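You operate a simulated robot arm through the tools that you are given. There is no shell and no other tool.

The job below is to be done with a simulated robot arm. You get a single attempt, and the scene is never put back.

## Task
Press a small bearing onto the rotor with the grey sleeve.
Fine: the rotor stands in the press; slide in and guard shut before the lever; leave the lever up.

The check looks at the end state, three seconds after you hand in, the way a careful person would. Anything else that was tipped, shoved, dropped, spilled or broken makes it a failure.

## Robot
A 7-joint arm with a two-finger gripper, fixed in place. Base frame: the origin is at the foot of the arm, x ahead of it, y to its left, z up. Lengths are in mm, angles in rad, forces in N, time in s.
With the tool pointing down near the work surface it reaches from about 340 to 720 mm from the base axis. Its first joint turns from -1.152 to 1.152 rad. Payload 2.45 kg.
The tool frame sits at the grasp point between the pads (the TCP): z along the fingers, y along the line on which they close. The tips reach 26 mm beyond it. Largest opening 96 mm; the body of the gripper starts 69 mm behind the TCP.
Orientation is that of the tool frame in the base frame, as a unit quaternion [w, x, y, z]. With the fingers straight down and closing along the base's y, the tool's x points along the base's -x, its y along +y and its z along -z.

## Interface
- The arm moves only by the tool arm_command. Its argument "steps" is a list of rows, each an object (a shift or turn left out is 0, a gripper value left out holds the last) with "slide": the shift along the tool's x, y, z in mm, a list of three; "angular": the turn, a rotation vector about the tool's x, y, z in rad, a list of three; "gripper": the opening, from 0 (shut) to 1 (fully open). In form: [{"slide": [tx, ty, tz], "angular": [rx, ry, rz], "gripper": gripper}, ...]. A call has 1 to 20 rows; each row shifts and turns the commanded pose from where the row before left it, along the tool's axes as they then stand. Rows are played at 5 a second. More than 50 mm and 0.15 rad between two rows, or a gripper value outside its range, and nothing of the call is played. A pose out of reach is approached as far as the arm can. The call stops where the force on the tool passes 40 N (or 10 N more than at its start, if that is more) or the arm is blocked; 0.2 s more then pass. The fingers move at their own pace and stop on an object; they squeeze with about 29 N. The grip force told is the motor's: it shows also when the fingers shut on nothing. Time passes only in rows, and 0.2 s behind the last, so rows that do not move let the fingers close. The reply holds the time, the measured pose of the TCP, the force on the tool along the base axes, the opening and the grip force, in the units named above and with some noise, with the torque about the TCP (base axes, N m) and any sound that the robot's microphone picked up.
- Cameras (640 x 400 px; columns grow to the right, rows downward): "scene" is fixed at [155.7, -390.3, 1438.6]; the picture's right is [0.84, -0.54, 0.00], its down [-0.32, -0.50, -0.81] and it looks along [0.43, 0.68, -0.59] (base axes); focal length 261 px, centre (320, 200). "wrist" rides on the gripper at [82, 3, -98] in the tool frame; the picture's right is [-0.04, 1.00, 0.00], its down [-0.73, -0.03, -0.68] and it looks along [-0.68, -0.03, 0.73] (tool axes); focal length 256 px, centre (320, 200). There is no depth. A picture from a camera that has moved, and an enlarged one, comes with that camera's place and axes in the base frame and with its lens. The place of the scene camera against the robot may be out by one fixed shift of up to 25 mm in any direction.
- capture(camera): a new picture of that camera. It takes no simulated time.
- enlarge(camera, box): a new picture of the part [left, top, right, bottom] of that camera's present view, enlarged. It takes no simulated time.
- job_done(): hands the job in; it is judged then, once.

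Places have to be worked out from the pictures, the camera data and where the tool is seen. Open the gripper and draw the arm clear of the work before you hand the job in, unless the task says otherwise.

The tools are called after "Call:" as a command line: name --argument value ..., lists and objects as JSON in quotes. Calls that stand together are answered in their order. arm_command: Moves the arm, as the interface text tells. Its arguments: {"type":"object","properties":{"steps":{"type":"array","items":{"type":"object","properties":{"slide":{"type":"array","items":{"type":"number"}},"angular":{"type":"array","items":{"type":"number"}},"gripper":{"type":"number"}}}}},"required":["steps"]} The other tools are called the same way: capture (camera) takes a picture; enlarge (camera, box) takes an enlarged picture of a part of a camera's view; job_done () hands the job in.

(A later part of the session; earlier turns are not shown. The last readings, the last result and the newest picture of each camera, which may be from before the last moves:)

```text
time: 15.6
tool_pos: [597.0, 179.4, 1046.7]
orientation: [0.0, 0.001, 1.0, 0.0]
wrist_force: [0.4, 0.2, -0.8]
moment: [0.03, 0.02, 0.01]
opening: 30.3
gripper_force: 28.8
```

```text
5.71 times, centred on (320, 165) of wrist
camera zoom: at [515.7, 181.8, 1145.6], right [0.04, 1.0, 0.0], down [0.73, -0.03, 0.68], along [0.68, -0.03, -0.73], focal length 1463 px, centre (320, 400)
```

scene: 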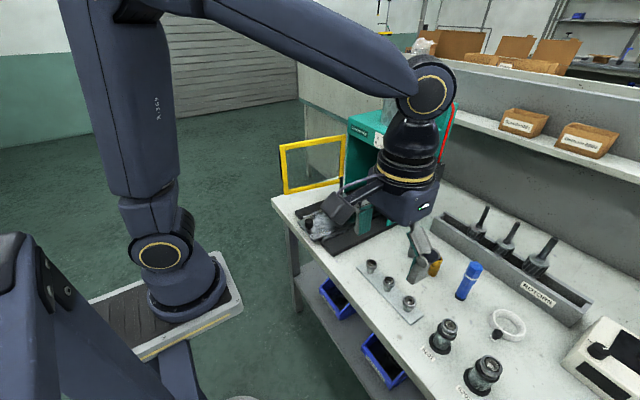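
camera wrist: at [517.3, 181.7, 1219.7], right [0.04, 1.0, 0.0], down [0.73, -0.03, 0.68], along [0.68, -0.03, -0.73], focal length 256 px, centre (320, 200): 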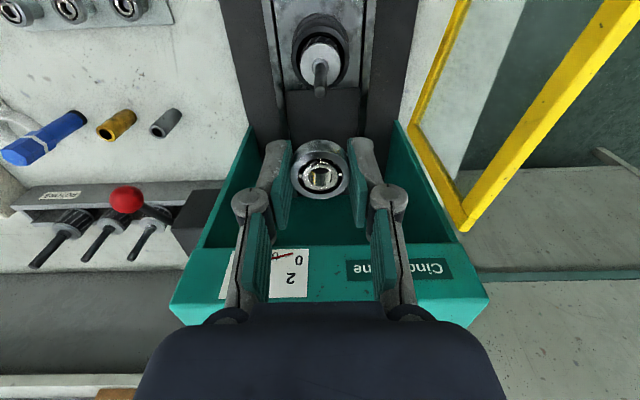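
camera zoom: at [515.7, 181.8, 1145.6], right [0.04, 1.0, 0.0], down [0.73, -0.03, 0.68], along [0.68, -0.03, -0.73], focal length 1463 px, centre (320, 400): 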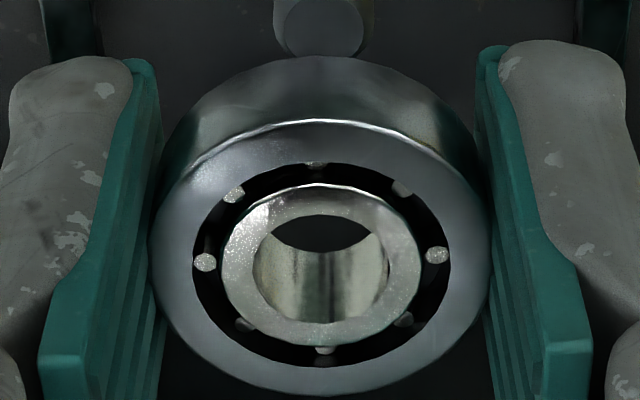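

The wrist view leaves x (depth) ill-conditioned, so I use the scene camera to compare the held bearing and the shaft axis sideways — that relative offset doesn't depend on its placement error.

Call:
enlarge --camera "scene" --box '[315, 135, 365, 185]'

Call:
enlarge --camera "scene" --box '[310, 140, 374, 220]'

```text
8.00 times, centred on (340, 160) of scene
camera zoom: at [155.7, -390.3, 1438.6], right [0.84, -0.54, 0.0], down [-0.32, -0.5, -0.81], along [0.43, 0.68, -0.59], focal length 2087 px, centre (160, 520)
```

zoom: 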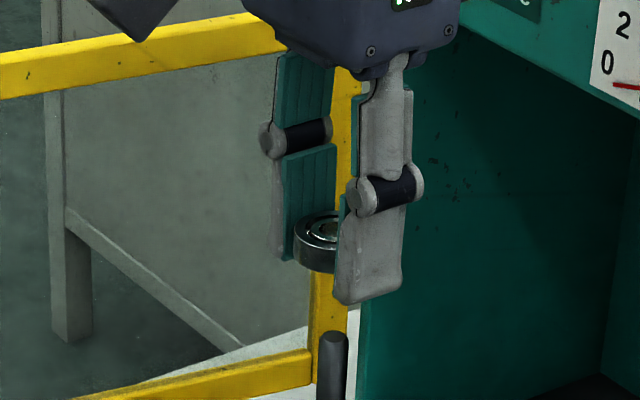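

```text
5.00 times, centred on (342, 180) of scene
camera zoom: at [155.7, -390.3, 1438.6], right [0.84, -0.54, 0.0], down [-0.32, -0.5, -0.81], along [0.43, 0.68, -0.59], focal length 1304 px, centre (210, 300)
```

zoom: 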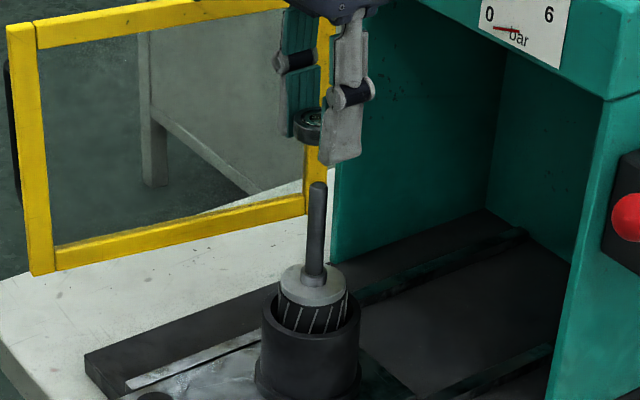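

Call:
enlarge --camera "scene" --box '[330, 158, 352, 176]'

Call:
enlarge --camera "scene" --box '[330, 172, 352, 190]'

Call:
enlarge --camera "wrist" --box '[300, 110, 340, 150]'

```text
16.00 times, centred on (341, 167) of scene
camera zoom: at [155.7, -390.3, 1438.6], right [0.84, -0.54, 0.0], down [-0.32, -0.5, -0.81], along [0.43, 0.68, -0.59], focal length 4174 px, centre (-16, 728)
```

zoom: 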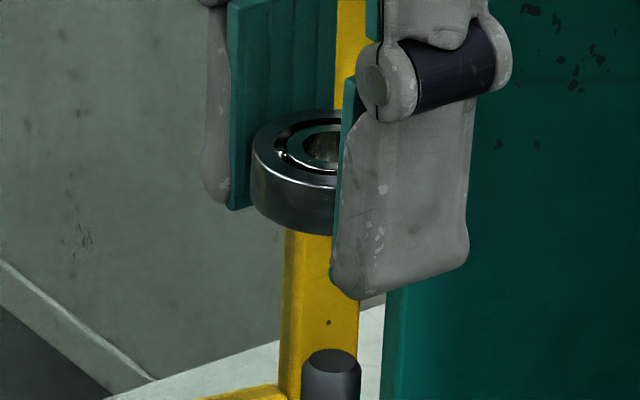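

```text
16.00 times, centred on (341, 181) of scene
camera zoom: at [155.7, -390.3, 1438.6], right [0.84, -0.54, 0.0], down [-0.32, -0.5, -0.81], along [0.43, 0.68, -0.59], focal length 4174 px, centre (-16, 504)
```

zoom: 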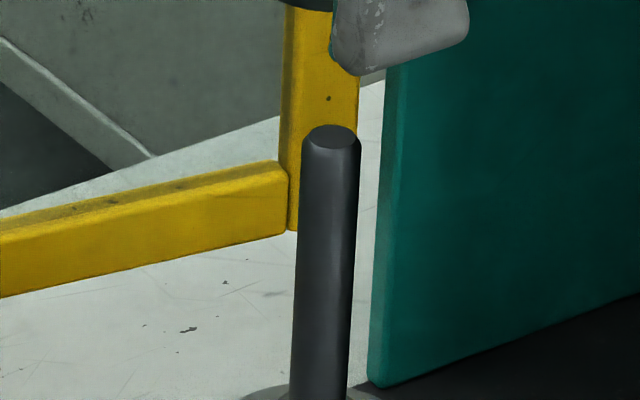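

```text
10.00 times, centred on (320, 130) of wrist
camera zoom: at [515.7, 181.8, 1145.6], right [0.04, 1.0, 0.0], down [0.73, -0.03, 0.68], along [0.68, -0.03, -0.73], focal length 2560 px, centre (320, 900)
```

zoom: 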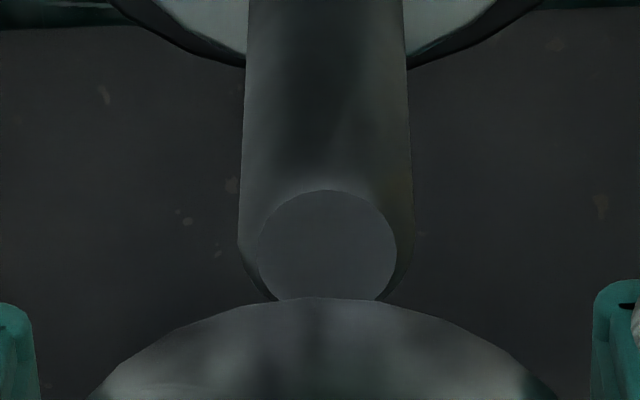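

Shaft tip measures ~40 mm below the bearing's underside and about 2 mm farther in x than the bearing centre (scene) — I shift +2 in x, lower 28 mm, and re-measure with both cameras.

Call:
arm_command --steps '[{"slide": [-2, 0, 0]}, {"slide": [0, 0, 14]}, {"slide": [0, 0, 14]}, {"slide": [0, 0, 0]}, {"slide": [0, 0, 0]}]'

Call:
enlarge --camera "scene" --box '[330, 168, 352, 186]'

Call:
enlarge --camera "wrist" --box '[290, 125, 350, 195]'

```text
time: 16.8
tool_pos: [597.8, 180.1, 1017.1]
orientation: [0.0, 0.0, 1.0, 0.001]
wrist_force: [0.2, -0.6, -0.3]
moment: [0.0, 0.01, 0.03]
opening: 30.2
gripper_force: 29.0
```

```text
16.00 times, centred on (341, 177) of scene
camera zoom: at [155.7, -390.3, 1438.6], right [0.84, -0.54, 0.0], down [-0.32, -0.5, -0.81], along [0.43, 0.68, -0.59], focal length 4174 px, centre (-16, 568)
```

zoom: 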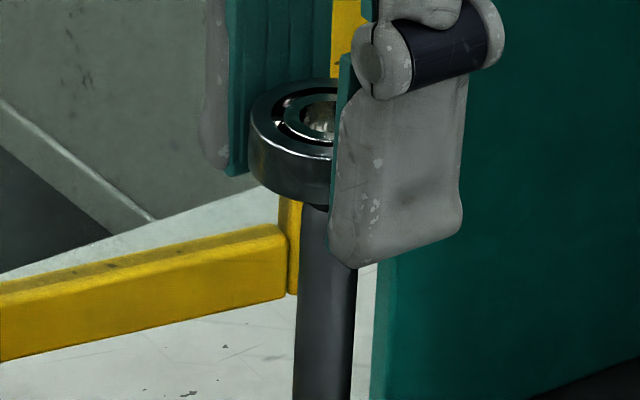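

```text
5.71 times, centred on (320, 160) of wrist
camera zoom: at [516.4, 181.6, 1116.7], right [0.04, 1.0, 0.0], down [0.73, -0.03, 0.68], along [0.68, -0.03, -0.73], focal length 1463 px, centre (320, 429)
```

zoom: 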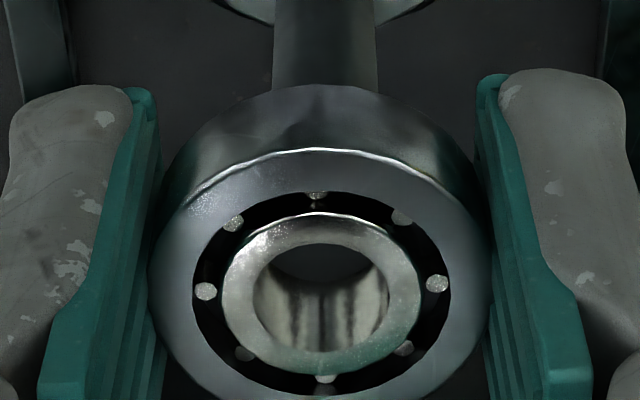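

Gap to the tip is now ≈9 mm. I zoom further on both views to pin down the remaining lateral offset before entering the bore.

Call:
enlarge --camera "scene" --box '[334, 170, 344, 178]'

Call:
enlarge --camera "scene" --box '[334, 178, 344, 186]'

Call:
enlarge --camera "wrist" --box '[306, 110, 336, 140]'

Call:
enlarge --camera "wrist" --box '[300, 145, 345, 195]'

```text
16.00 times, centred on (339, 174) of scene
camera zoom: at [155.7, -390.3, 1438.6], right [0.84, -0.54, 0.0], down [-0.32, -0.5, -0.81], along [0.43, 0.68, -0.59], focal length 4174 px, centre (16, 616)
```

zoom: 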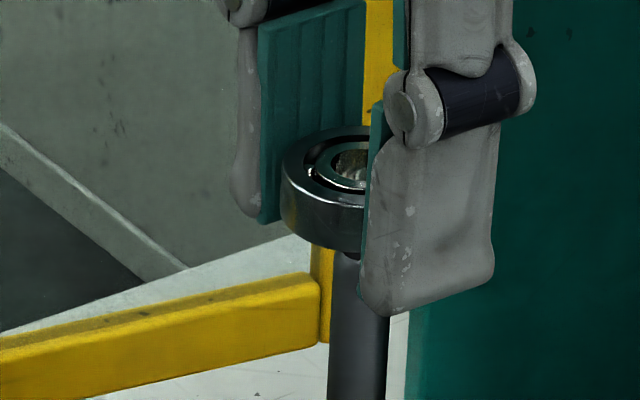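

```text
16.00 times, centred on (339, 182) of scene
camera zoom: at [155.7, -390.3, 1438.6], right [0.84, -0.54, 0.0], down [-0.32, -0.5, -0.81], along [0.43, 0.68, -0.59], focal length 4174 px, centre (16, 488)
```

zoom: 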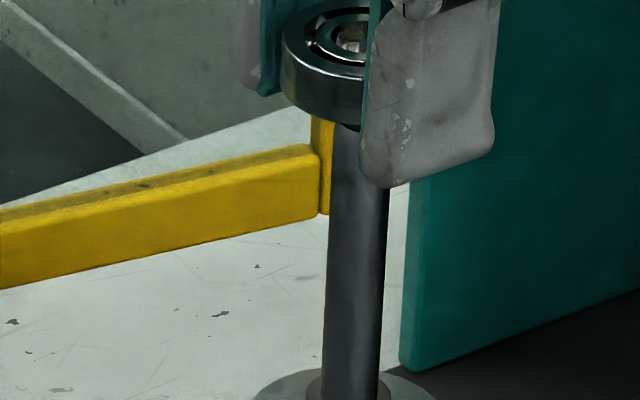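

```text
13.33 times, centred on (321, 125) of wrist
camera zoom: at [516.4, 181.6, 1116.7], right [0.04, 1.0, 0.0], down [0.73, -0.03, 0.68], along [0.68, -0.03, -0.73], focal length 3413 px, centre (307, 1200)
```

zoom: 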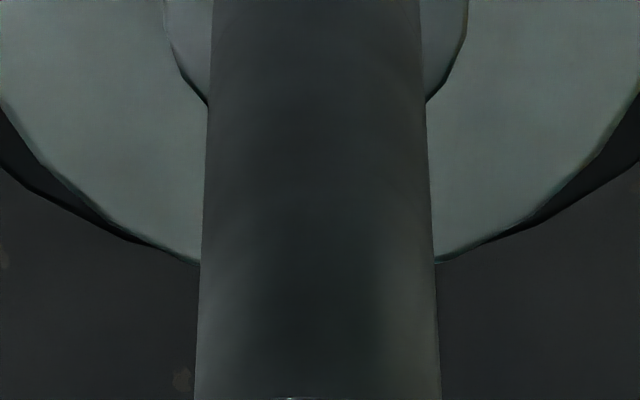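

```text
8.00 times, centred on (322, 170) of wrist
camera zoom: at [516.4, 181.6, 1116.7], right [0.04, 1.0, 0.0], down [0.73, -0.03, 0.68], along [0.68, -0.03, -0.73], focal length 2048 px, centre (300, 440)
```

zoom: 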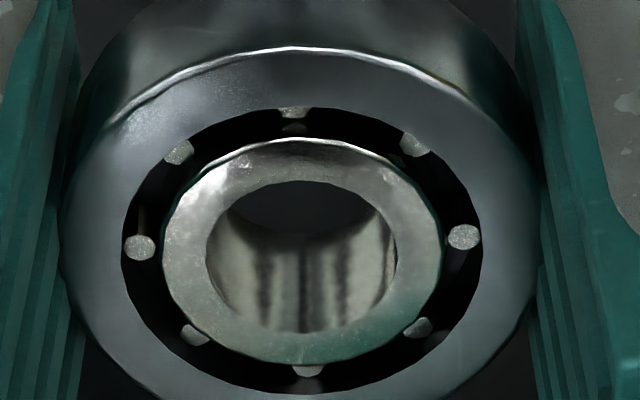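

Combining gripper reading (OD ≈30), triangulation and scene view: the bearing sits ≈3 mm base-side of the TCP, and the shaft is ≈2.9 mm farther in x and 0.3 mm in +y from the bearing bore, tip ≈10 mm below it. I correct and lower 6 mm, then check through the bore.

Call:
arm_command --steps '[{"slide": [-2.9, 0.3, 0]}, {"slide": [0, 0, 3]}, {"slide": [0, 0, 3]}, {"slide": [0, 0, 0]}, {"slide": [0, 0, 0]}]'

Call:
enlarge --camera "scene" --box '[334, 171, 344, 179]'

Call:
enlarge --camera "wrist" --box '[295, 110, 345, 195]'

Call:
enlarge --camera "wrist" --box '[305, 150, 340, 185]'

```text
time: 18.0
tool_pos: [601.4, 179.4, 1011.3]
orientation: [0.0, 0.0, 1.0, -0.001]
wrist_force: [0.6, -0.9, 0.0]
moment: [0.01, -0.02, 0.0]
opening: 30.3
gripper_force: 29.0
```

```text
16.00 times, centred on (339, 175) of scene
camera zoom: at [155.7, -390.3, 1438.6], right [0.84, -0.54, 0.0], down [-0.32, -0.5, -0.81], along [0.43, 0.68, -0.59], focal length 4174 px, centre (16, 600)
```

zoom: 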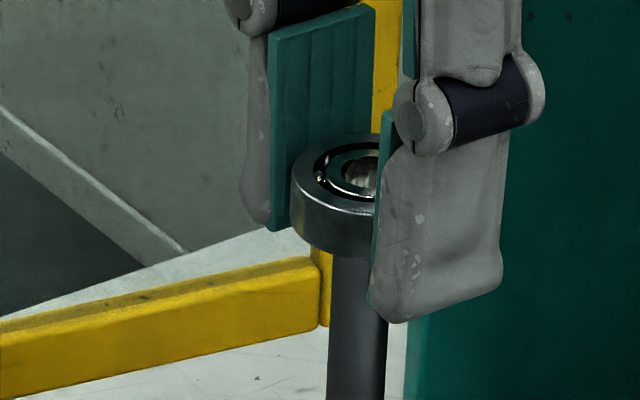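

```text
4.71 times, centred on (320, 152) of wrist
camera zoom: at [519.0, 181.6, 1110.6], right [0.04, 1.0, 0.0], down [0.73, -0.03, 0.68], along [0.68, -0.03, -0.73], focal length 1205 px, centre (320, 424)
```

zoom: 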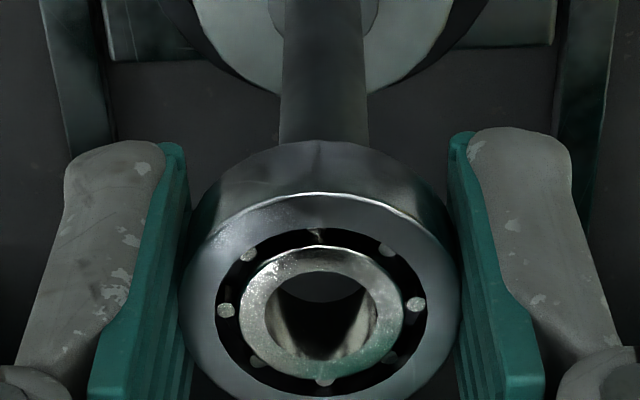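

```text
11.43 times, centred on (322, 168) of wrist
camera zoom: at [519.0, 181.6, 1110.6], right [0.04, 1.0, 0.0], down [0.73, -0.03, 0.68], along [0.68, -0.03, -0.73], focal length 2926 px, centre (291, 571)
```

zoom: 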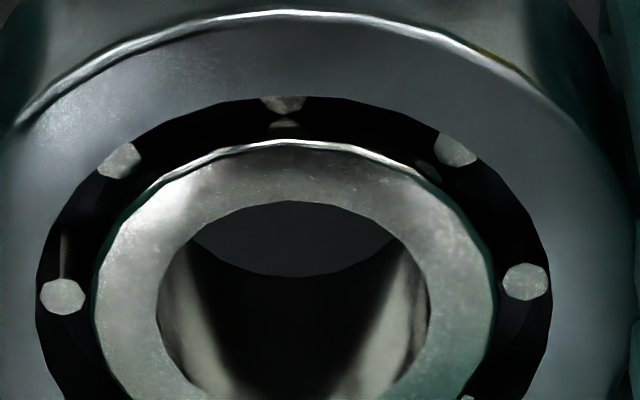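

Scene now shows bore and shaft in line (within ~0.3 mm). I lower 3 mm in small steps and look through the bore again.

Call:
arm_command --steps '[{"slide": [0, 0, 1]}, {"slide": [0, 0, 1]}, {"slide": [0, 0, 1]}, {"slide": [0, 0, 0]}]'

Call:
enlarge --camera "wrist" --box '[305, 150, 340, 185]'

Call:
enlarge --camera "scene" --box '[334, 171, 344, 179]'

```text
time: 19.0
tool_pos: [600.3, 179.7, 1006.9]
orientation: [0.001, 0.0, 1.0, 0.0]
wrist_force: [0.1, -0.3, -0.1]
moment: [-0.04, 0.01, -0.02]
opening: 30.1
gripper_force: 28.9
```

```text
11.43 times, centred on (322, 168) of wrist
camera zoom: at [519.7, 182.1, 1107.7], right [0.04, 1.0, 0.0], down [0.73, -0.03, 0.68], along [0.68, -0.03, -0.73], focal length 2926 px, centre (291, 571)
```

zoom: 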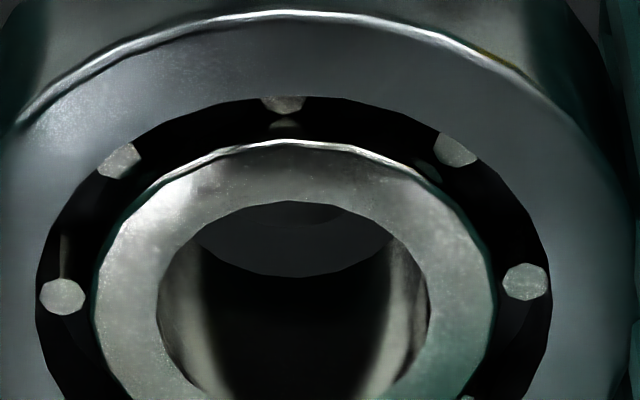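

```text
16.00 times, centred on (339, 175) of scene
camera zoom: at [155.7, -390.3, 1438.6], right [0.84, -0.54, 0.0], down [-0.32, -0.5, -0.81], along [0.43, 0.68, -0.59], focal length 4174 px, centre (16, 600)
```

zoom: 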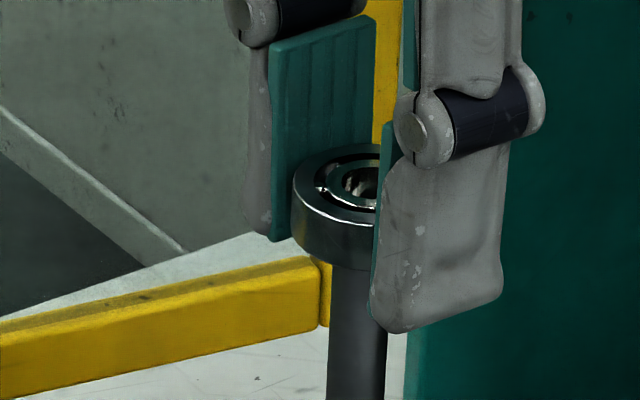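

The tip's rim is just appearing centred at the top of the through-bore view. Another 2 mm down and look.

Call:
arm_command --steps '[{"slide": [0, 0, 1]}, {"slide": [0, 0, 1]}, {"slide": [0, 0, 0]}]'

Call:
enlarge --camera "wrist" --box '[310, 155, 335, 180]'

Call:
enlarge --camera "scene" --box '[334, 171, 344, 179]'

```text
time: 19.8
tool_pos: [601.3, 179.6, 1006.7]
orientation: [0.001, 0.001, 1.0, 0.0]
wrist_force: [-0.6, -0.4, 0.0]
moment: [0.0, 0.04, 0.0]
opening: 30.2
gripper_force: 28.6
```

```text
16.00 times, centred on (322, 168) of wrist
camera zoom: at [518.7, 181.6, 1105.3], right [0.04, 1.0, 0.0], down [0.73, -0.03, 0.68], along [0.68, -0.03, -0.73], focal length 4096 px, centre (280, 720)
```

zoom: 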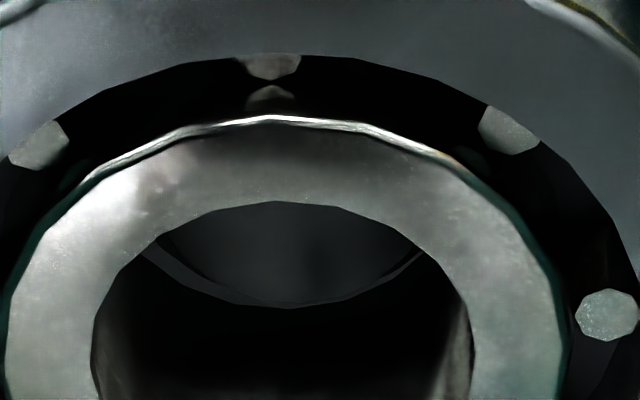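

```text
16.00 times, centred on (339, 175) of scene
camera zoom: at [155.7, -390.3, 1438.6], right [0.84, -0.54, 0.0], down [-0.32, -0.5, -0.81], along [0.43, 0.68, -0.59], focal length 4174 px, centre (16, 600)
```

zoom: 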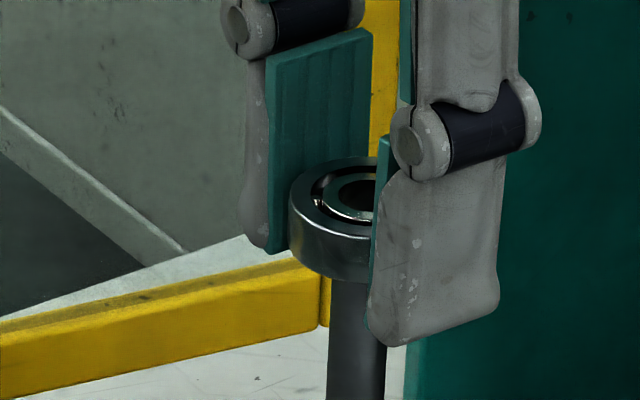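

The tip's top face now sits within the bore opening, a hair toward +x and +y of centre. I nudge 0.4 mm in x and 0.15 in y, then lower 2 mm watching the force.

Call:
arm_command --steps '[{"slide": [-0.4, 0.15, 0]}, {"slide": [0, 0, 1]}, {"slide": [0, 0, 1]}, {"slide": [0, 0, 0]}]'

Call:
enlarge --camera "wrist" --box '[310, 155, 335, 180]'

Call:
enlarge --camera "scene" --box '[334, 171, 344, 179]'

```text
time: 20.8
tool_pos: [602.0, 180.7, 1004.8]
orientation: [0.0, 0.001, 1.0, 0.001]
wrist_force: [-0.2, 0.2, -0.1]
moment: [-0.01, 0.03, -0.02]
opening: 30.3
gripper_force: 29.3
```

```text
16.00 times, centred on (322, 168) of wrist
camera zoom: at [519.3, 182.8, 1103.6], right [0.04, 1.0, 0.0], down [0.73, -0.03, 0.68], along [0.68, -0.03, -0.73], focal length 4096 px, centre (280, 720)
```

zoom: 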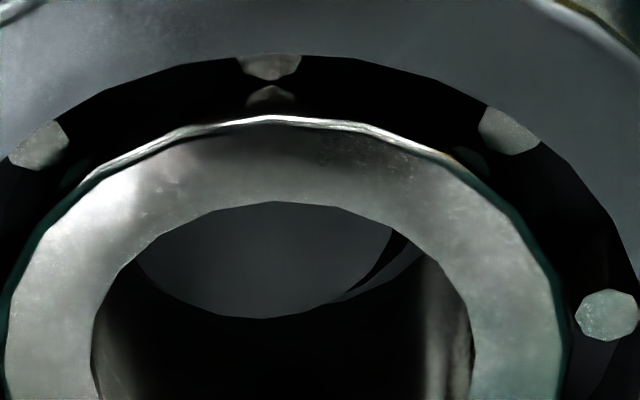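

```text
16.00 times, centred on (339, 175) of scene
camera zoom: at [155.7, -390.3, 1438.6], right [0.84, -0.54, 0.0], down [-0.32, -0.5, -0.81], along [0.43, 0.68, -0.59], focal length 4174 px, centre (16, 600)
```

zoom: 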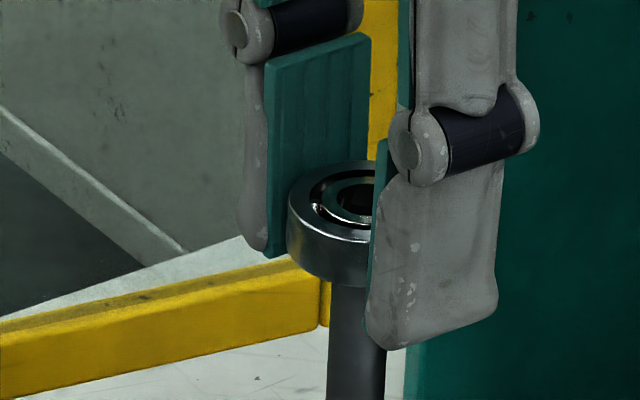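

The arm drifted ≈0.8 mm in +y; the tip face now shows left of centre but still without contact force. I correct laterally by -0.7 in y and +0.3 in x without descending.

Call:
arm_command --steps '[{"slide": [-0.3, -0.7, 0]}, {"slide": [0, 0, 0]}, {"slide": [0, 0, 0]}]'

Call:
enlarge --camera "wrist" --box '[310, 155, 335, 180]'

Call:
enlarge --camera "scene" --box '[334, 171, 344, 179]'

```text
time: 21.6
tool_pos: [600.8, 179.1, 1003.9]
orientation: [0.0, -0.001, 1.0, 0.0]
wrist_force: [-0.5, 0.5, 0.0]
moment: [0.01, -0.04, 0.0]
opening: 30.4
gripper_force: 28.1
```

```text
16.00 times, centred on (322, 168) of wrist
camera zoom: at [519.2, 182.1, 1103.5], right [0.04, 1.0, 0.0], down [0.73, -0.03, 0.68], along [0.68, -0.03, -0.73], focal length 4096 px, centre (280, 720)
```

zoom: 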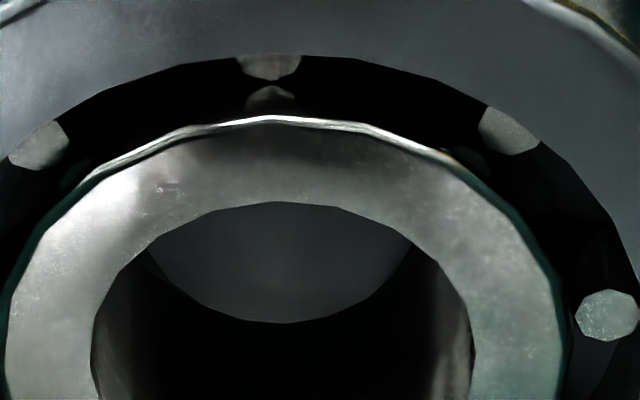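

```text
16.00 times, centred on (339, 175) of scene
camera zoom: at [155.7, -390.3, 1438.6], right [0.84, -0.54, 0.0], down [-0.32, -0.5, -0.81], along [0.43, 0.68, -0.59], focal length 4174 px, centre (16, 600)
```

zoom: 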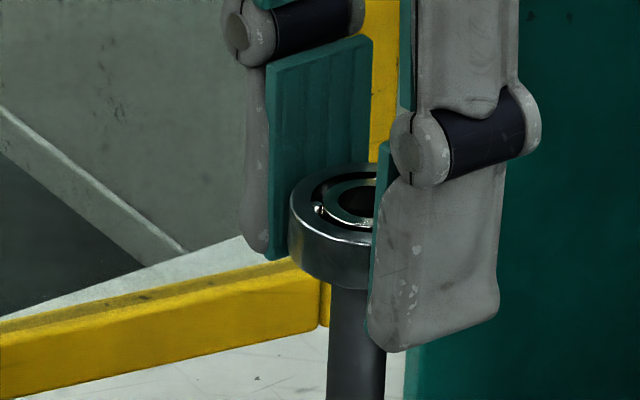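

Tip face is now centred in the bore and ~1.5–2 mm inside. I continue down 4 mm in 1 mm steps, watching the force.

Call:
arm_command --steps '[{"slide": [0, 0, 1]}, {"slide": [0, 0, 1]}, {"slide": [0, 0, 1]}, {"slide": [0, 0, 1]}, {"slide": [0, 0, 0]}]'

Call:
enlarge --camera "wrist" --box '[310, 155, 335, 180]'

Call:
enlarge --camera "scene" --box '[334, 171, 344, 179]'

```text
time: 22.8
tool_pos: [600.2, 179.9, 1000.6]
orientation: [0.0, 0.0, 1.0, 0.0]
wrist_force: [-1.0, -0.5, -0.1]
moment: [-0.03, -0.01, 0.0]
opening: 30.1
gripper_force: 29.2
```

```text
16.00 times, centred on (322, 168) of wrist
camera zoom: at [519.5, 182.1, 1099.9], right [0.04, 1.0, 0.0], down [0.73, -0.03, 0.68], along [0.68, -0.03, -0.73], focal length 4096 px, centre (280, 720)
```

zoom: 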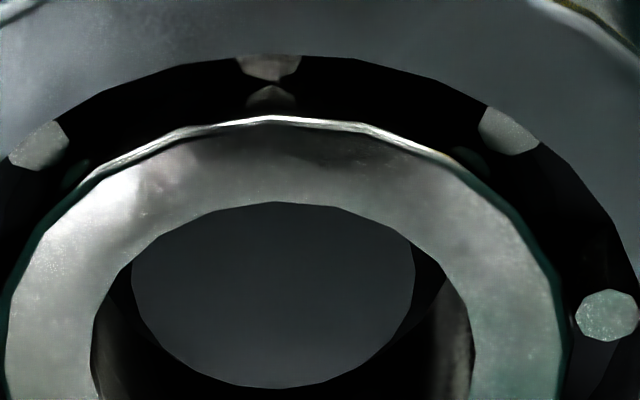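

```text
16.00 times, centred on (339, 175) of scene
camera zoom: at [155.7, -390.3, 1438.6], right [0.84, -0.54, 0.0], down [-0.32, -0.5, -0.81], along [0.43, 0.68, -0.59], focal length 4174 px, centre (16, 600)
```

zoom: 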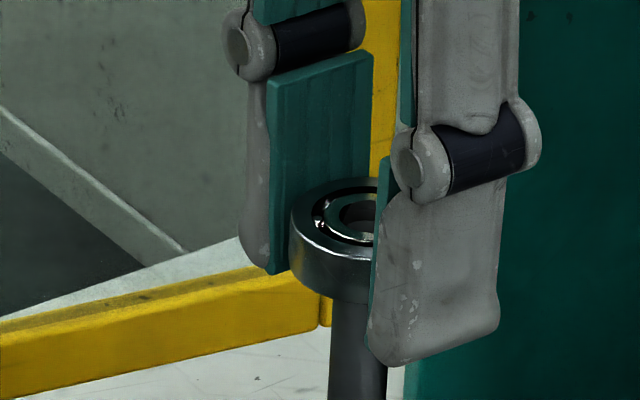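

Tip is ~6 mm through the bore with no contact force. I nudge -0.3 in y and slide the bearing down the shaft in small steps, checking the force.

Call:
arm_command --steps '[{"slide": [0, -0.3, 0]}, {"slide": [0, 0, 2]}, {"slide": [0, 0, 2]}, {"slide": [0, 0, 2]}, {"slide": [0, 0, 2]}, {"slide": [0, 0, 2]}, {"slide": [0, 0, 0]}]'

Call:
enlarge --camera "wrist" --box '[295, 140, 345, 200]'

Call:
enlarge --camera "scene" --box '[332, 172, 346, 184]'

```text
time: 24.4
tool_pos: [601.5, 179.2, 991.4]
orientation: [0.0, 0.001, 1.0, 0.001]
wrist_force: [0.4, 0.1, -0.6]
moment: [-0.01, -0.02, 0.01]
opening: 30.1
gripper_force: 29.3
```

```text
6.67 times, centred on (320, 170) of wrist
camera zoom: at [519.5, 180.9, 1090.1], right [0.04, 1.0, 0.0], down [0.73, -0.03, 0.68], along [0.68, -0.03, -0.73], focal length 1707 px, centre (320, 400)
```

zoom: 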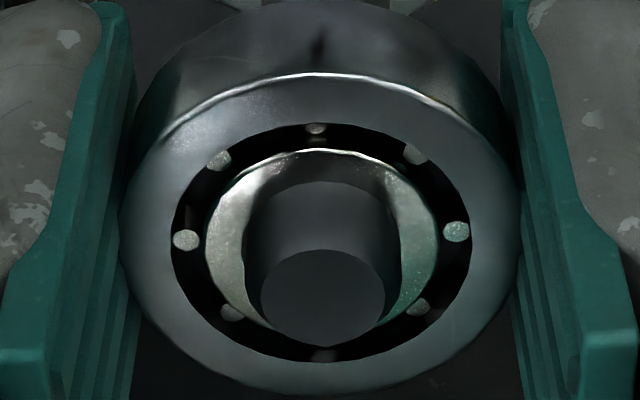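

```text
16.00 times, centred on (339, 178) of scene
camera zoom: at [155.7, -390.3, 1438.6], right [0.84, -0.54, 0.0], down [-0.32, -0.5, -0.81], along [0.43, 0.68, -0.59], focal length 4174 px, centre (16, 552)
```

zoom: 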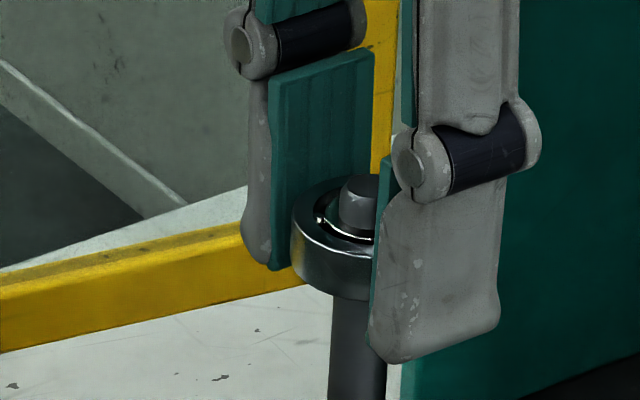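

The shaft now protrudes through the bearing freely. I keep lowering in small steps.

Call:
arm_command --steps '[{"slide": [0, 0, 2.5]}, {"slide": [0, 0, 2.5]}, {"slide": [0, 0, 2.5]}, {"slide": [0, 0, 2.5]}, {"slide": [0, 0, 2.5]}, {"slide": [0, 0, 2.5]}, {"slide": [0, 0, 0]}]'

Call:
enlarge --camera "scene" --box '[325, 172, 355, 202]'

Call:
enlarge --camera "wrist" --box '[280, 110, 360, 230]'

```text
time: 26.0
tool_pos: [601.7, 179.5, 976.4]
orientation: [0.0, 0.0, 1.0, 0.0]
wrist_force: [0.5, 0.1, -1.1]
moment: [-0.02, 0.05, -0.03]
opening: 30.0
gripper_force: 28.9
```

```text
13.33 times, centred on (340, 187) of scene
camera zoom: at [155.7, -390.3, 1438.6], right [0.84, -0.54, 0.0], down [-0.32, -0.5, -0.81], along [0.43, 0.68, -0.59], focal length 3478 px, centre (53, 373)
```

zoom: 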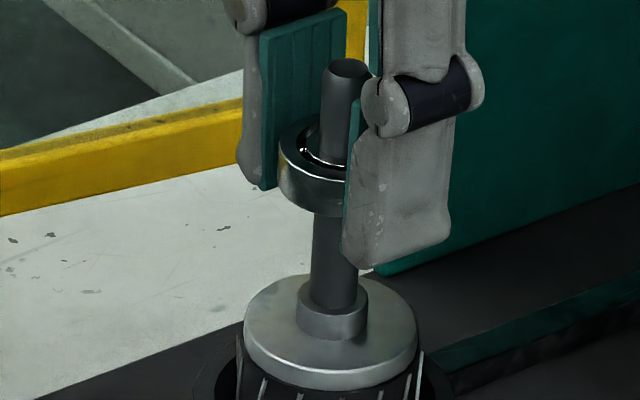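

```text
3.33 times, centred on (320, 170) of wrist
camera zoom: at [519.2, 181.2, 1074.8], right [0.04, 1.0, 0.0], down [0.73, -0.03, 0.68], along [0.68, -0.03, -0.73], focal length 853 px, centre (320, 300)
```

zoom: 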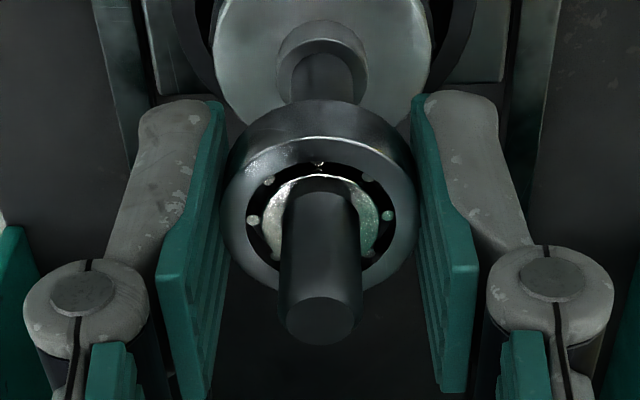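

Clear view: shoulder top is ≈30 mm below the bearing, and fingertips will clear the rotor collar for ~20 mm more. I lower further in small steps.

Call:
arm_command --steps '[{"slide": [0, 0, 2.5]}, {"slide": [0, 0, 2.5]}, {"slide": [0, 0, 2.5]}, {"slide": [0, 0, 2.5]}, {"slide": [0, 0, 2.5]}, {"slide": [0, 0, 0]}]'

Call:
enlarge --camera "scene" --box '[325, 172, 355, 202]'

Call:
enlarge --camera "wrist" --box '[280, 110, 360, 230]'

```text
time: 27.4
tool_pos: [601.8, 179.4, 960.8]
orientation: [-0.001, -0.001, 1.0, 0.0]
wrist_force: [0.2, 1.0, -1.0]
moment: [0.0, 0.0, 0.0]
opening: 30.3
gripper_force: 29.0
```

```text
13.33 times, centred on (340, 187) of scene
camera zoom: at [155.7, -390.3, 1438.6], right [0.84, -0.54, 0.0], down [-0.32, -0.5, -0.81], along [0.43, 0.68, -0.59], focal length 3478 px, centre (53, 373)
```

zoom: 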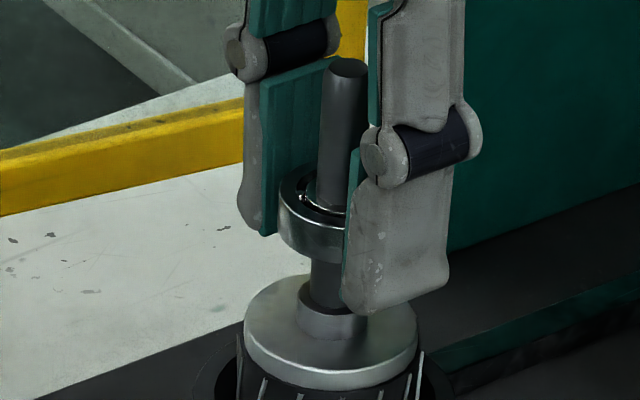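

```text
3.33 times, centred on (320, 170) of wrist
camera zoom: at [519.5, 180.8, 1061.4], right [0.04, 1.0, 0.0], down [0.73, -0.03, 0.68], along [0.68, -0.03, -0.73], focal length 853 px, centre (320, 300)
```

zoom: 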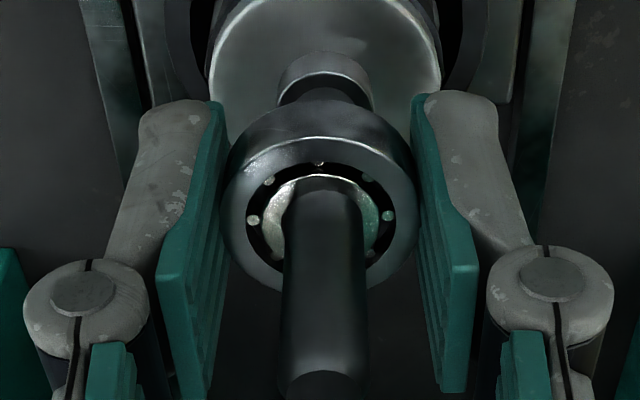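

Bearing underside is ≈18 mm above the shoulder; fingertips have ~13 mm over the collar. I lower 7 mm more and check.

Call:
arm_command --steps '[{"slide": [0, 0, 2.5]}, {"slide": [0, 0, 2.5]}, {"slide": [0, 0, 2]}, {"slide": [0, 0, 0]}]'

Call:
enlarge --camera "scene" --box '[325, 172, 355, 202]'

Call:
enlarge --camera "wrist" --box '[280, 90, 360, 210]'

```text
time: 28.4
tool_pos: [602.5, 177.9, 955.8]
orientation: [0.0, 0.0, 1.0, 0.0]
wrist_force: [-0.2, 0.9, -0.5]
moment: [0.03, 0.02, -0.02]
opening: 30.5
gripper_force: 28.7
```

```text
13.33 times, centred on (340, 187) of scene
camera zoom: at [155.7, -390.3, 1438.6], right [0.84, -0.54, 0.0], down [-0.32, -0.5, -0.81], along [0.43, 0.68, -0.59], focal length 3478 px, centre (53, 373)
```

zoom: 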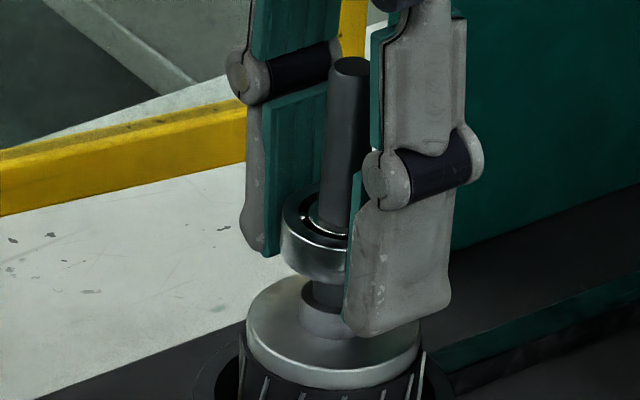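

```text
3.33 times, centred on (320, 150) of wrist
camera zoom: at [520.3, 180.5, 1054.8], right [0.04, 1.0, 0.0], down [0.73, -0.03, 0.68], along [0.68, -0.03, -0.73], focal length 853 px, centre (320, 367)
```

zoom: 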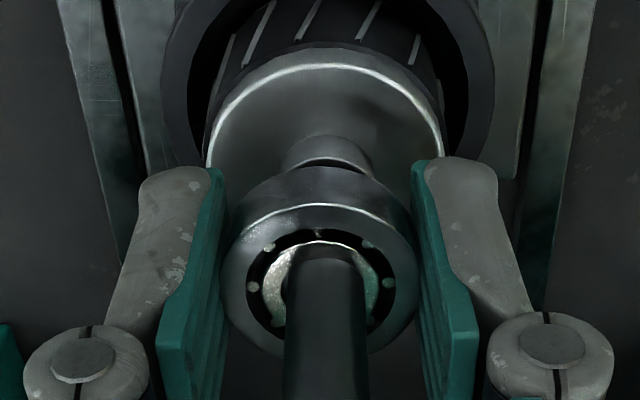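

The bearing is low on the shaft, ~11 mm above the shoulder, with negligible forces. I release it here and look.

Call:
arm_command --steps '[{"slide": [0, 0, 0], "gripper": 0.4}, {"slide": [0, 0, 0], "gripper": 0.6}, {"slide": [0, 0, 0]}, {"slide": [0, 0, 0]}]'

Call:
enlarge --camera "scene" --box '[325, 172, 355, 202]'

Call:
enlarge --camera "wrist" --box '[260, 70, 380, 210]'

```text
time: 29.4
tool_pos: [602.4, 179.6, 955.5]
orientation: [-0.001, 0.0, 1.0, 0.0]
wrist_force: [0.1, -0.1, 0.4]
moment: [0.01, -0.01, 0.0]
opening: 57.4
gripper_force: 0.1
```

```text
13.33 times, centred on (340, 187) of scene
camera zoom: at [155.7, -390.3, 1438.6], right [0.84, -0.54, 0.0], down [-0.32, -0.5, -0.81], along [0.43, 0.68, -0.59], focal length 3478 px, centre (53, 373)
```

zoom: 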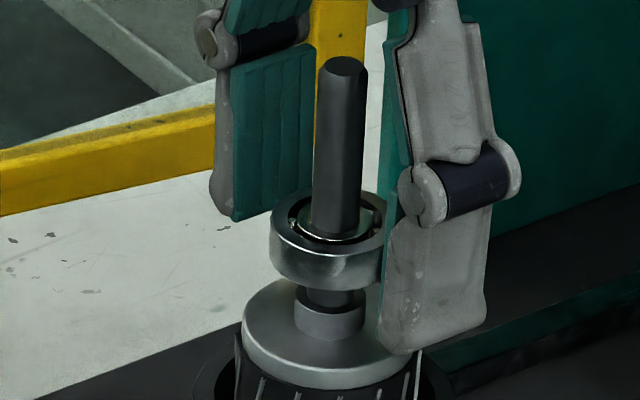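

```text
2.86 times, centred on (320, 140) of wrist
camera zoom: at [520.3, 180.5, 1054.8], right [0.04, 1.0, 0.0], down [0.73, -0.03, 0.68], along [0.68, -0.03, -0.73], focal length 731 px, centre (320, 371)
```

zoom: 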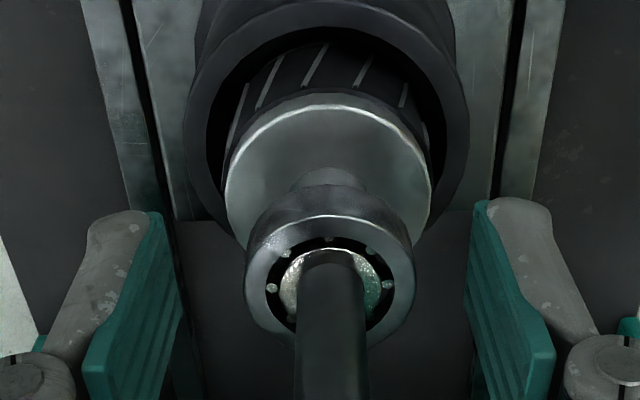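

The bearing stays on the shaft ~7 mm above the shoulder, ready for pressing. I withdraw straight up with the fingers clear, then move toward the grey sleeve.

Call:
arm_command --steps '[{"slide": [0, 0, -10]}, {"slide": [0, 0, -20]}, {"slide": [0, 0, -30]}, {"slide": [0, 0, -40]}, {"slide": [0, 0, -40]}, {"slide": [0, 0, 0]}]'

Call:
enlarge --camera "scene" --box '[310, 150, 374, 220]'

Call:
enlarge --camera "wrist" --box '[260, 20, 380, 120]'

```text
time: 30.8
tool_pos: [599.9, 176.6, 1094.5]
orientation: [0.001, 0.0, 1.0, 0.001]
wrist_force: [0.3, -0.4, 0.2]
moment: [0.02, 0.01, -0.02]
opening: 57.6
gripper_force: 0.1
```

```text
5.71 times, centred on (342, 185) of scene
camera zoom: at [155.7, -390.3, 1438.6], right [0.84, -0.54, 0.0], down [-0.32, -0.5, -0.81], along [0.43, 0.68, -0.59], focal length 1491 px, centre (194, 286)
```

zoom: 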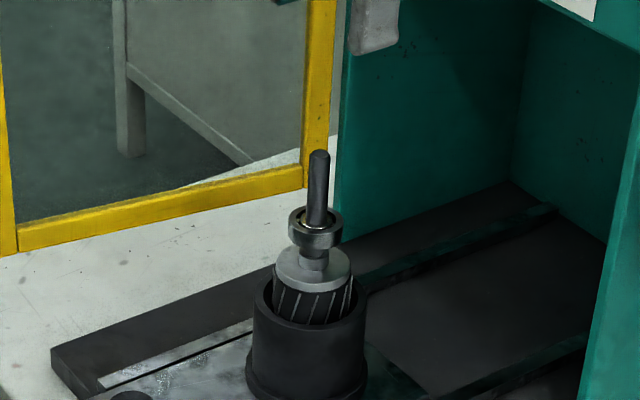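

```text
4.00 times, centred on (320, 70) of wrist
camera zoom: at [518.4, 179.1, 1194.4], right [0.04, 1.0, 0.0], down [0.73, -0.03, 0.68], along [0.68, -0.03, -0.73], focal length 1024 px, centre (320, 720)
```

zoom: 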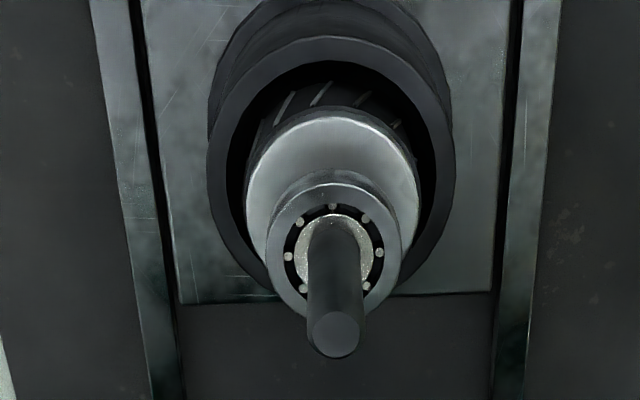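

Bearing sits level on the shaft. Before going to the sleeve I need to judge clearance between the wrist and the red lever ball (≈(673,-7,1048)), so I take full pictures.

Call:
capture --camera "scene"

Call:
enlarge --camera "scene" --box '[200, 0, 440, 150]'

Call:
capture --camera "wrist"

```text
taken
```

scene: 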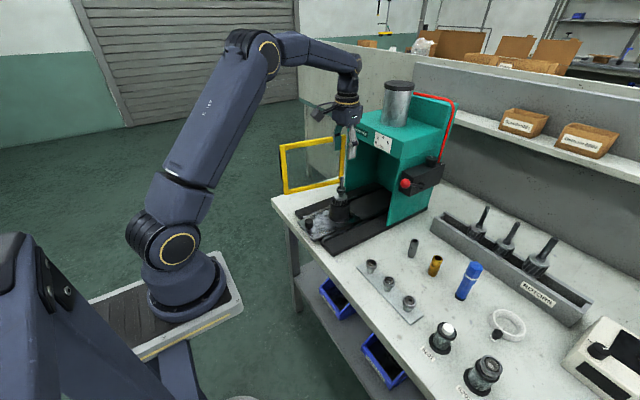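

```text
2.67 times, centred on (320, 75) of scene
camera zoom: at [155.7, -390.3, 1438.6], right [0.84, -0.54, 0.0], down [-0.32, -0.5, -0.81], along [0.43, 0.68, -0.59], focal length 696 px, centre (320, 533)
```

zoom: 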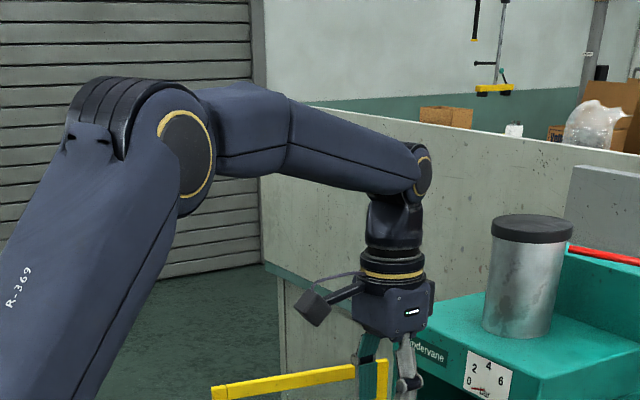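

```text
taken
camera wrist: at [518.4, 179.1, 1194.4], right [0.04, 1.0, 0.0], down [0.73, -0.03, 0.68], along [0.68, -0.03, -0.73], focal length 256 px, centre (320, 200)
```

wrist: 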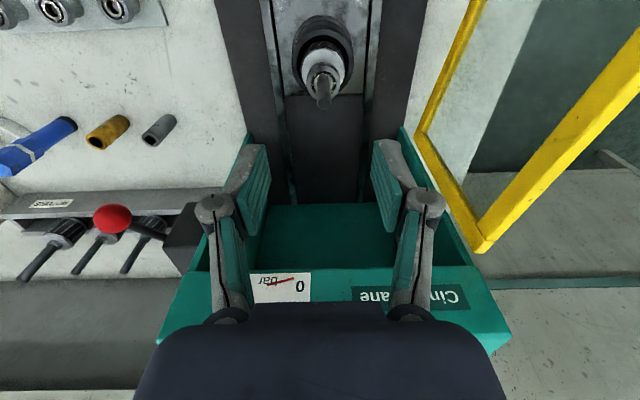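

Wrist drum/elbow is ~60 mm wide, so reaching the sleeve with a high grip (TCP z≈860) leaves >10 mm beside the lever ball. I go first to a viewing point at (600,-80,980), well clear of the ball.

Call:
arm_command --steps '[{"slide": [0, -43, 0]}, {"slide": [0, -43, 0]}, {"slide": [0, -43, 0]}, {"slide": [0, -43, 0]}, {"slide": [0, -43, 0]}, {"slide": [0, -42, 0]}, {"slide": [0, 0, 38]}, {"slide": [0, 0, 38]}, {"slide": [0, 0, 38]}, {"slide": [0, 0, 0]}, {"slide": [0, 0, 0]}]'

Call:
capture --camera "wrist"

Call:
enlarge --camera "wrist" --box '[270, 140, 390, 230]'

Call:
enlarge --camera "wrist" --box '[380, 100, 640, 330]'

Call:
enlarge --camera "scene" --box '[380, 130, 480, 280]'

```text
time: 33.2
tool_pos: [600.5, -76.6, 982.1]
orientation: [0.0, 0.001, 1.0, 0.001]
wrist_force: [0.5, -0.2, -0.9]
moment: [0.0, 0.01, 0.03]
opening: 57.3
gripper_force: 0.1
```

```text
taken
camera wrist: at [518.3, -75.5, 1080.6], right [0.04, 1.0, 0.0], down [0.73, -0.03, 0.68], along [0.68, -0.03, -0.73], focal length 256 px, centre (320, 200)
```

wrist: 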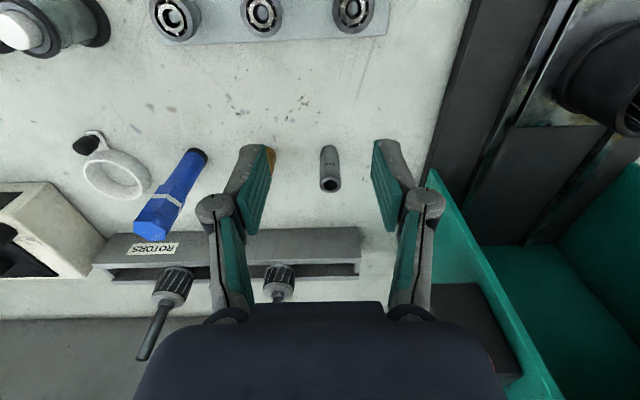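

```text
4.44 times, centred on (330, 185) of wrist
camera zoom: at [518.3, -75.5, 1080.6], right [0.04, 1.0, 0.0], down [0.73, -0.03, 0.68], along [0.68, -0.03, -0.73], focal length 1138 px, centre (276, 267)
```

zoom: 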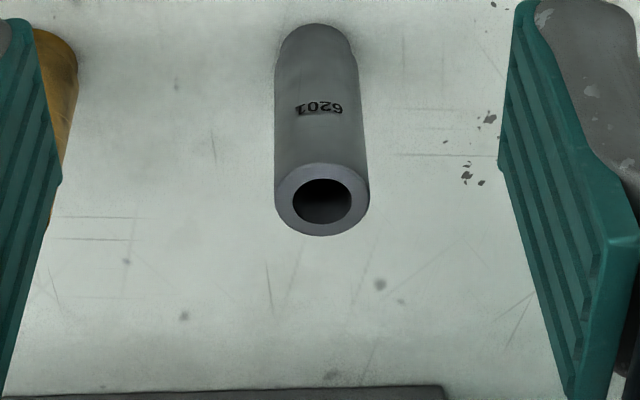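

```text
1.74 times, centred on (510, 215) of wrist
camera zoom: at [518.3, -75.5, 1080.6], right [0.04, 1.0, 0.0], down [0.73, -0.03, 0.68], along [0.68, -0.03, -0.73], focal length 445 px, centre (-10, 174)
```

zoom: 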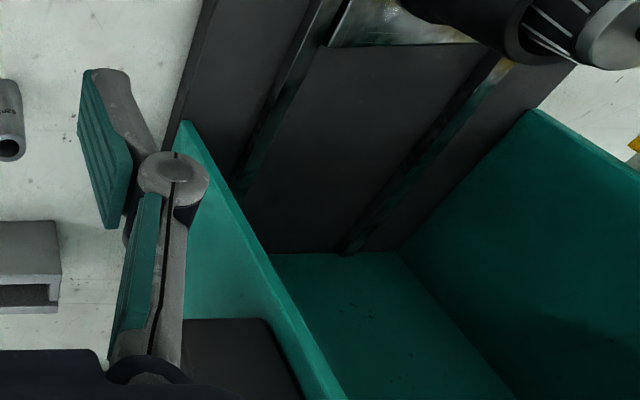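

```text
2.67 times, centred on (430, 205) of scene
camera zoom: at [155.7, -390.3, 1438.6], right [0.84, -0.54, 0.0], down [-0.32, -0.5, -0.81], along [0.43, 0.68, -0.59], focal length 696 px, centre (27, 187)
```

zoom: 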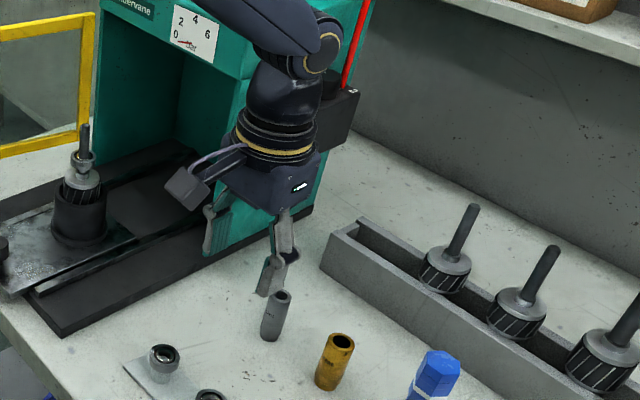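

Sleeve triangulates to (696.6,-72), top z≈866, Ø≈22. I'll lower at x=600 first (so the gripper body stays beneath the lever ball), then advance in +x with open fingers straddling the sleeve.

Call:
arm_command --steps '[{"slide": [0, 4.6, 36]}, {"slide": [0, 0, 36]}, {"slide": [0, 0, 35]}, {"slide": [0, 0, 0]}, {"slide": [-20, 0, 0]}, {"slide": [-20, 0, 0]}, {"slide": [0, 0, 0]}, {"slide": [0, 0, 0]}]'

Call:
capture --camera "wrist"

Call:
enlarge --camera "scene" --box '[380, 130, 480, 280]'

```text
time: 35.0
tool_pos: [642.4, -72.2, 877.1]
orientation: [0.0, 0.001, 1.0, 0.001]
wrist_force: [0.8, -0.5, -0.3]
moment: [0.0, 0.02, -0.01]
opening: 57.5
gripper_force: 0.0
```

```text
taken
camera wrist: at [560.0, -70.5, 975.9], right [0.04, 1.0, 0.0], down [0.73, -0.03, 0.68], along [0.68, -0.03, -0.73], focal length 256 px, centre (320, 200)
```

wrist: 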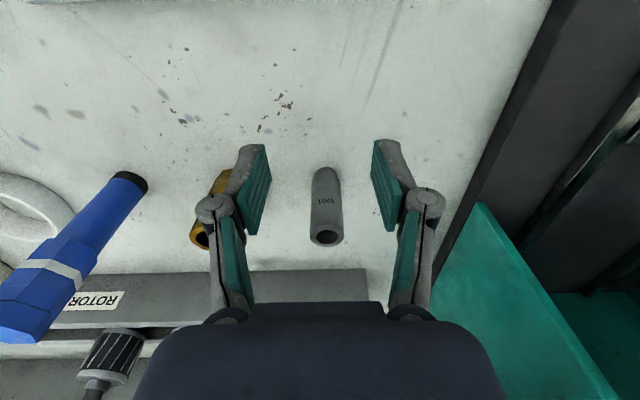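

```text
2.67 times, centred on (430, 205) of scene
camera zoom: at [155.7, -390.3, 1438.6], right [0.84, -0.54, 0.0], down [-0.32, -0.5, -0.81], along [0.43, 0.68, -0.59], focal length 696 px, centre (27, 187)
```

zoom: 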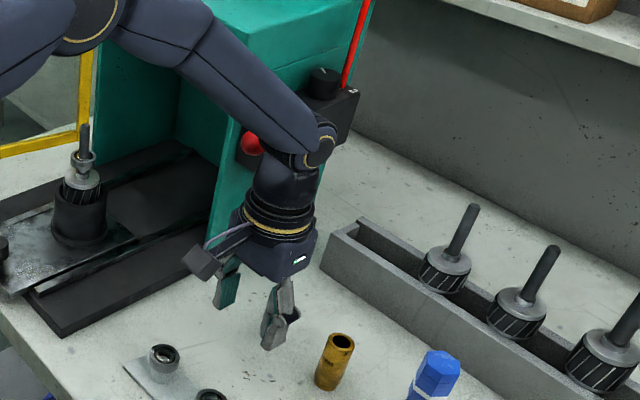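

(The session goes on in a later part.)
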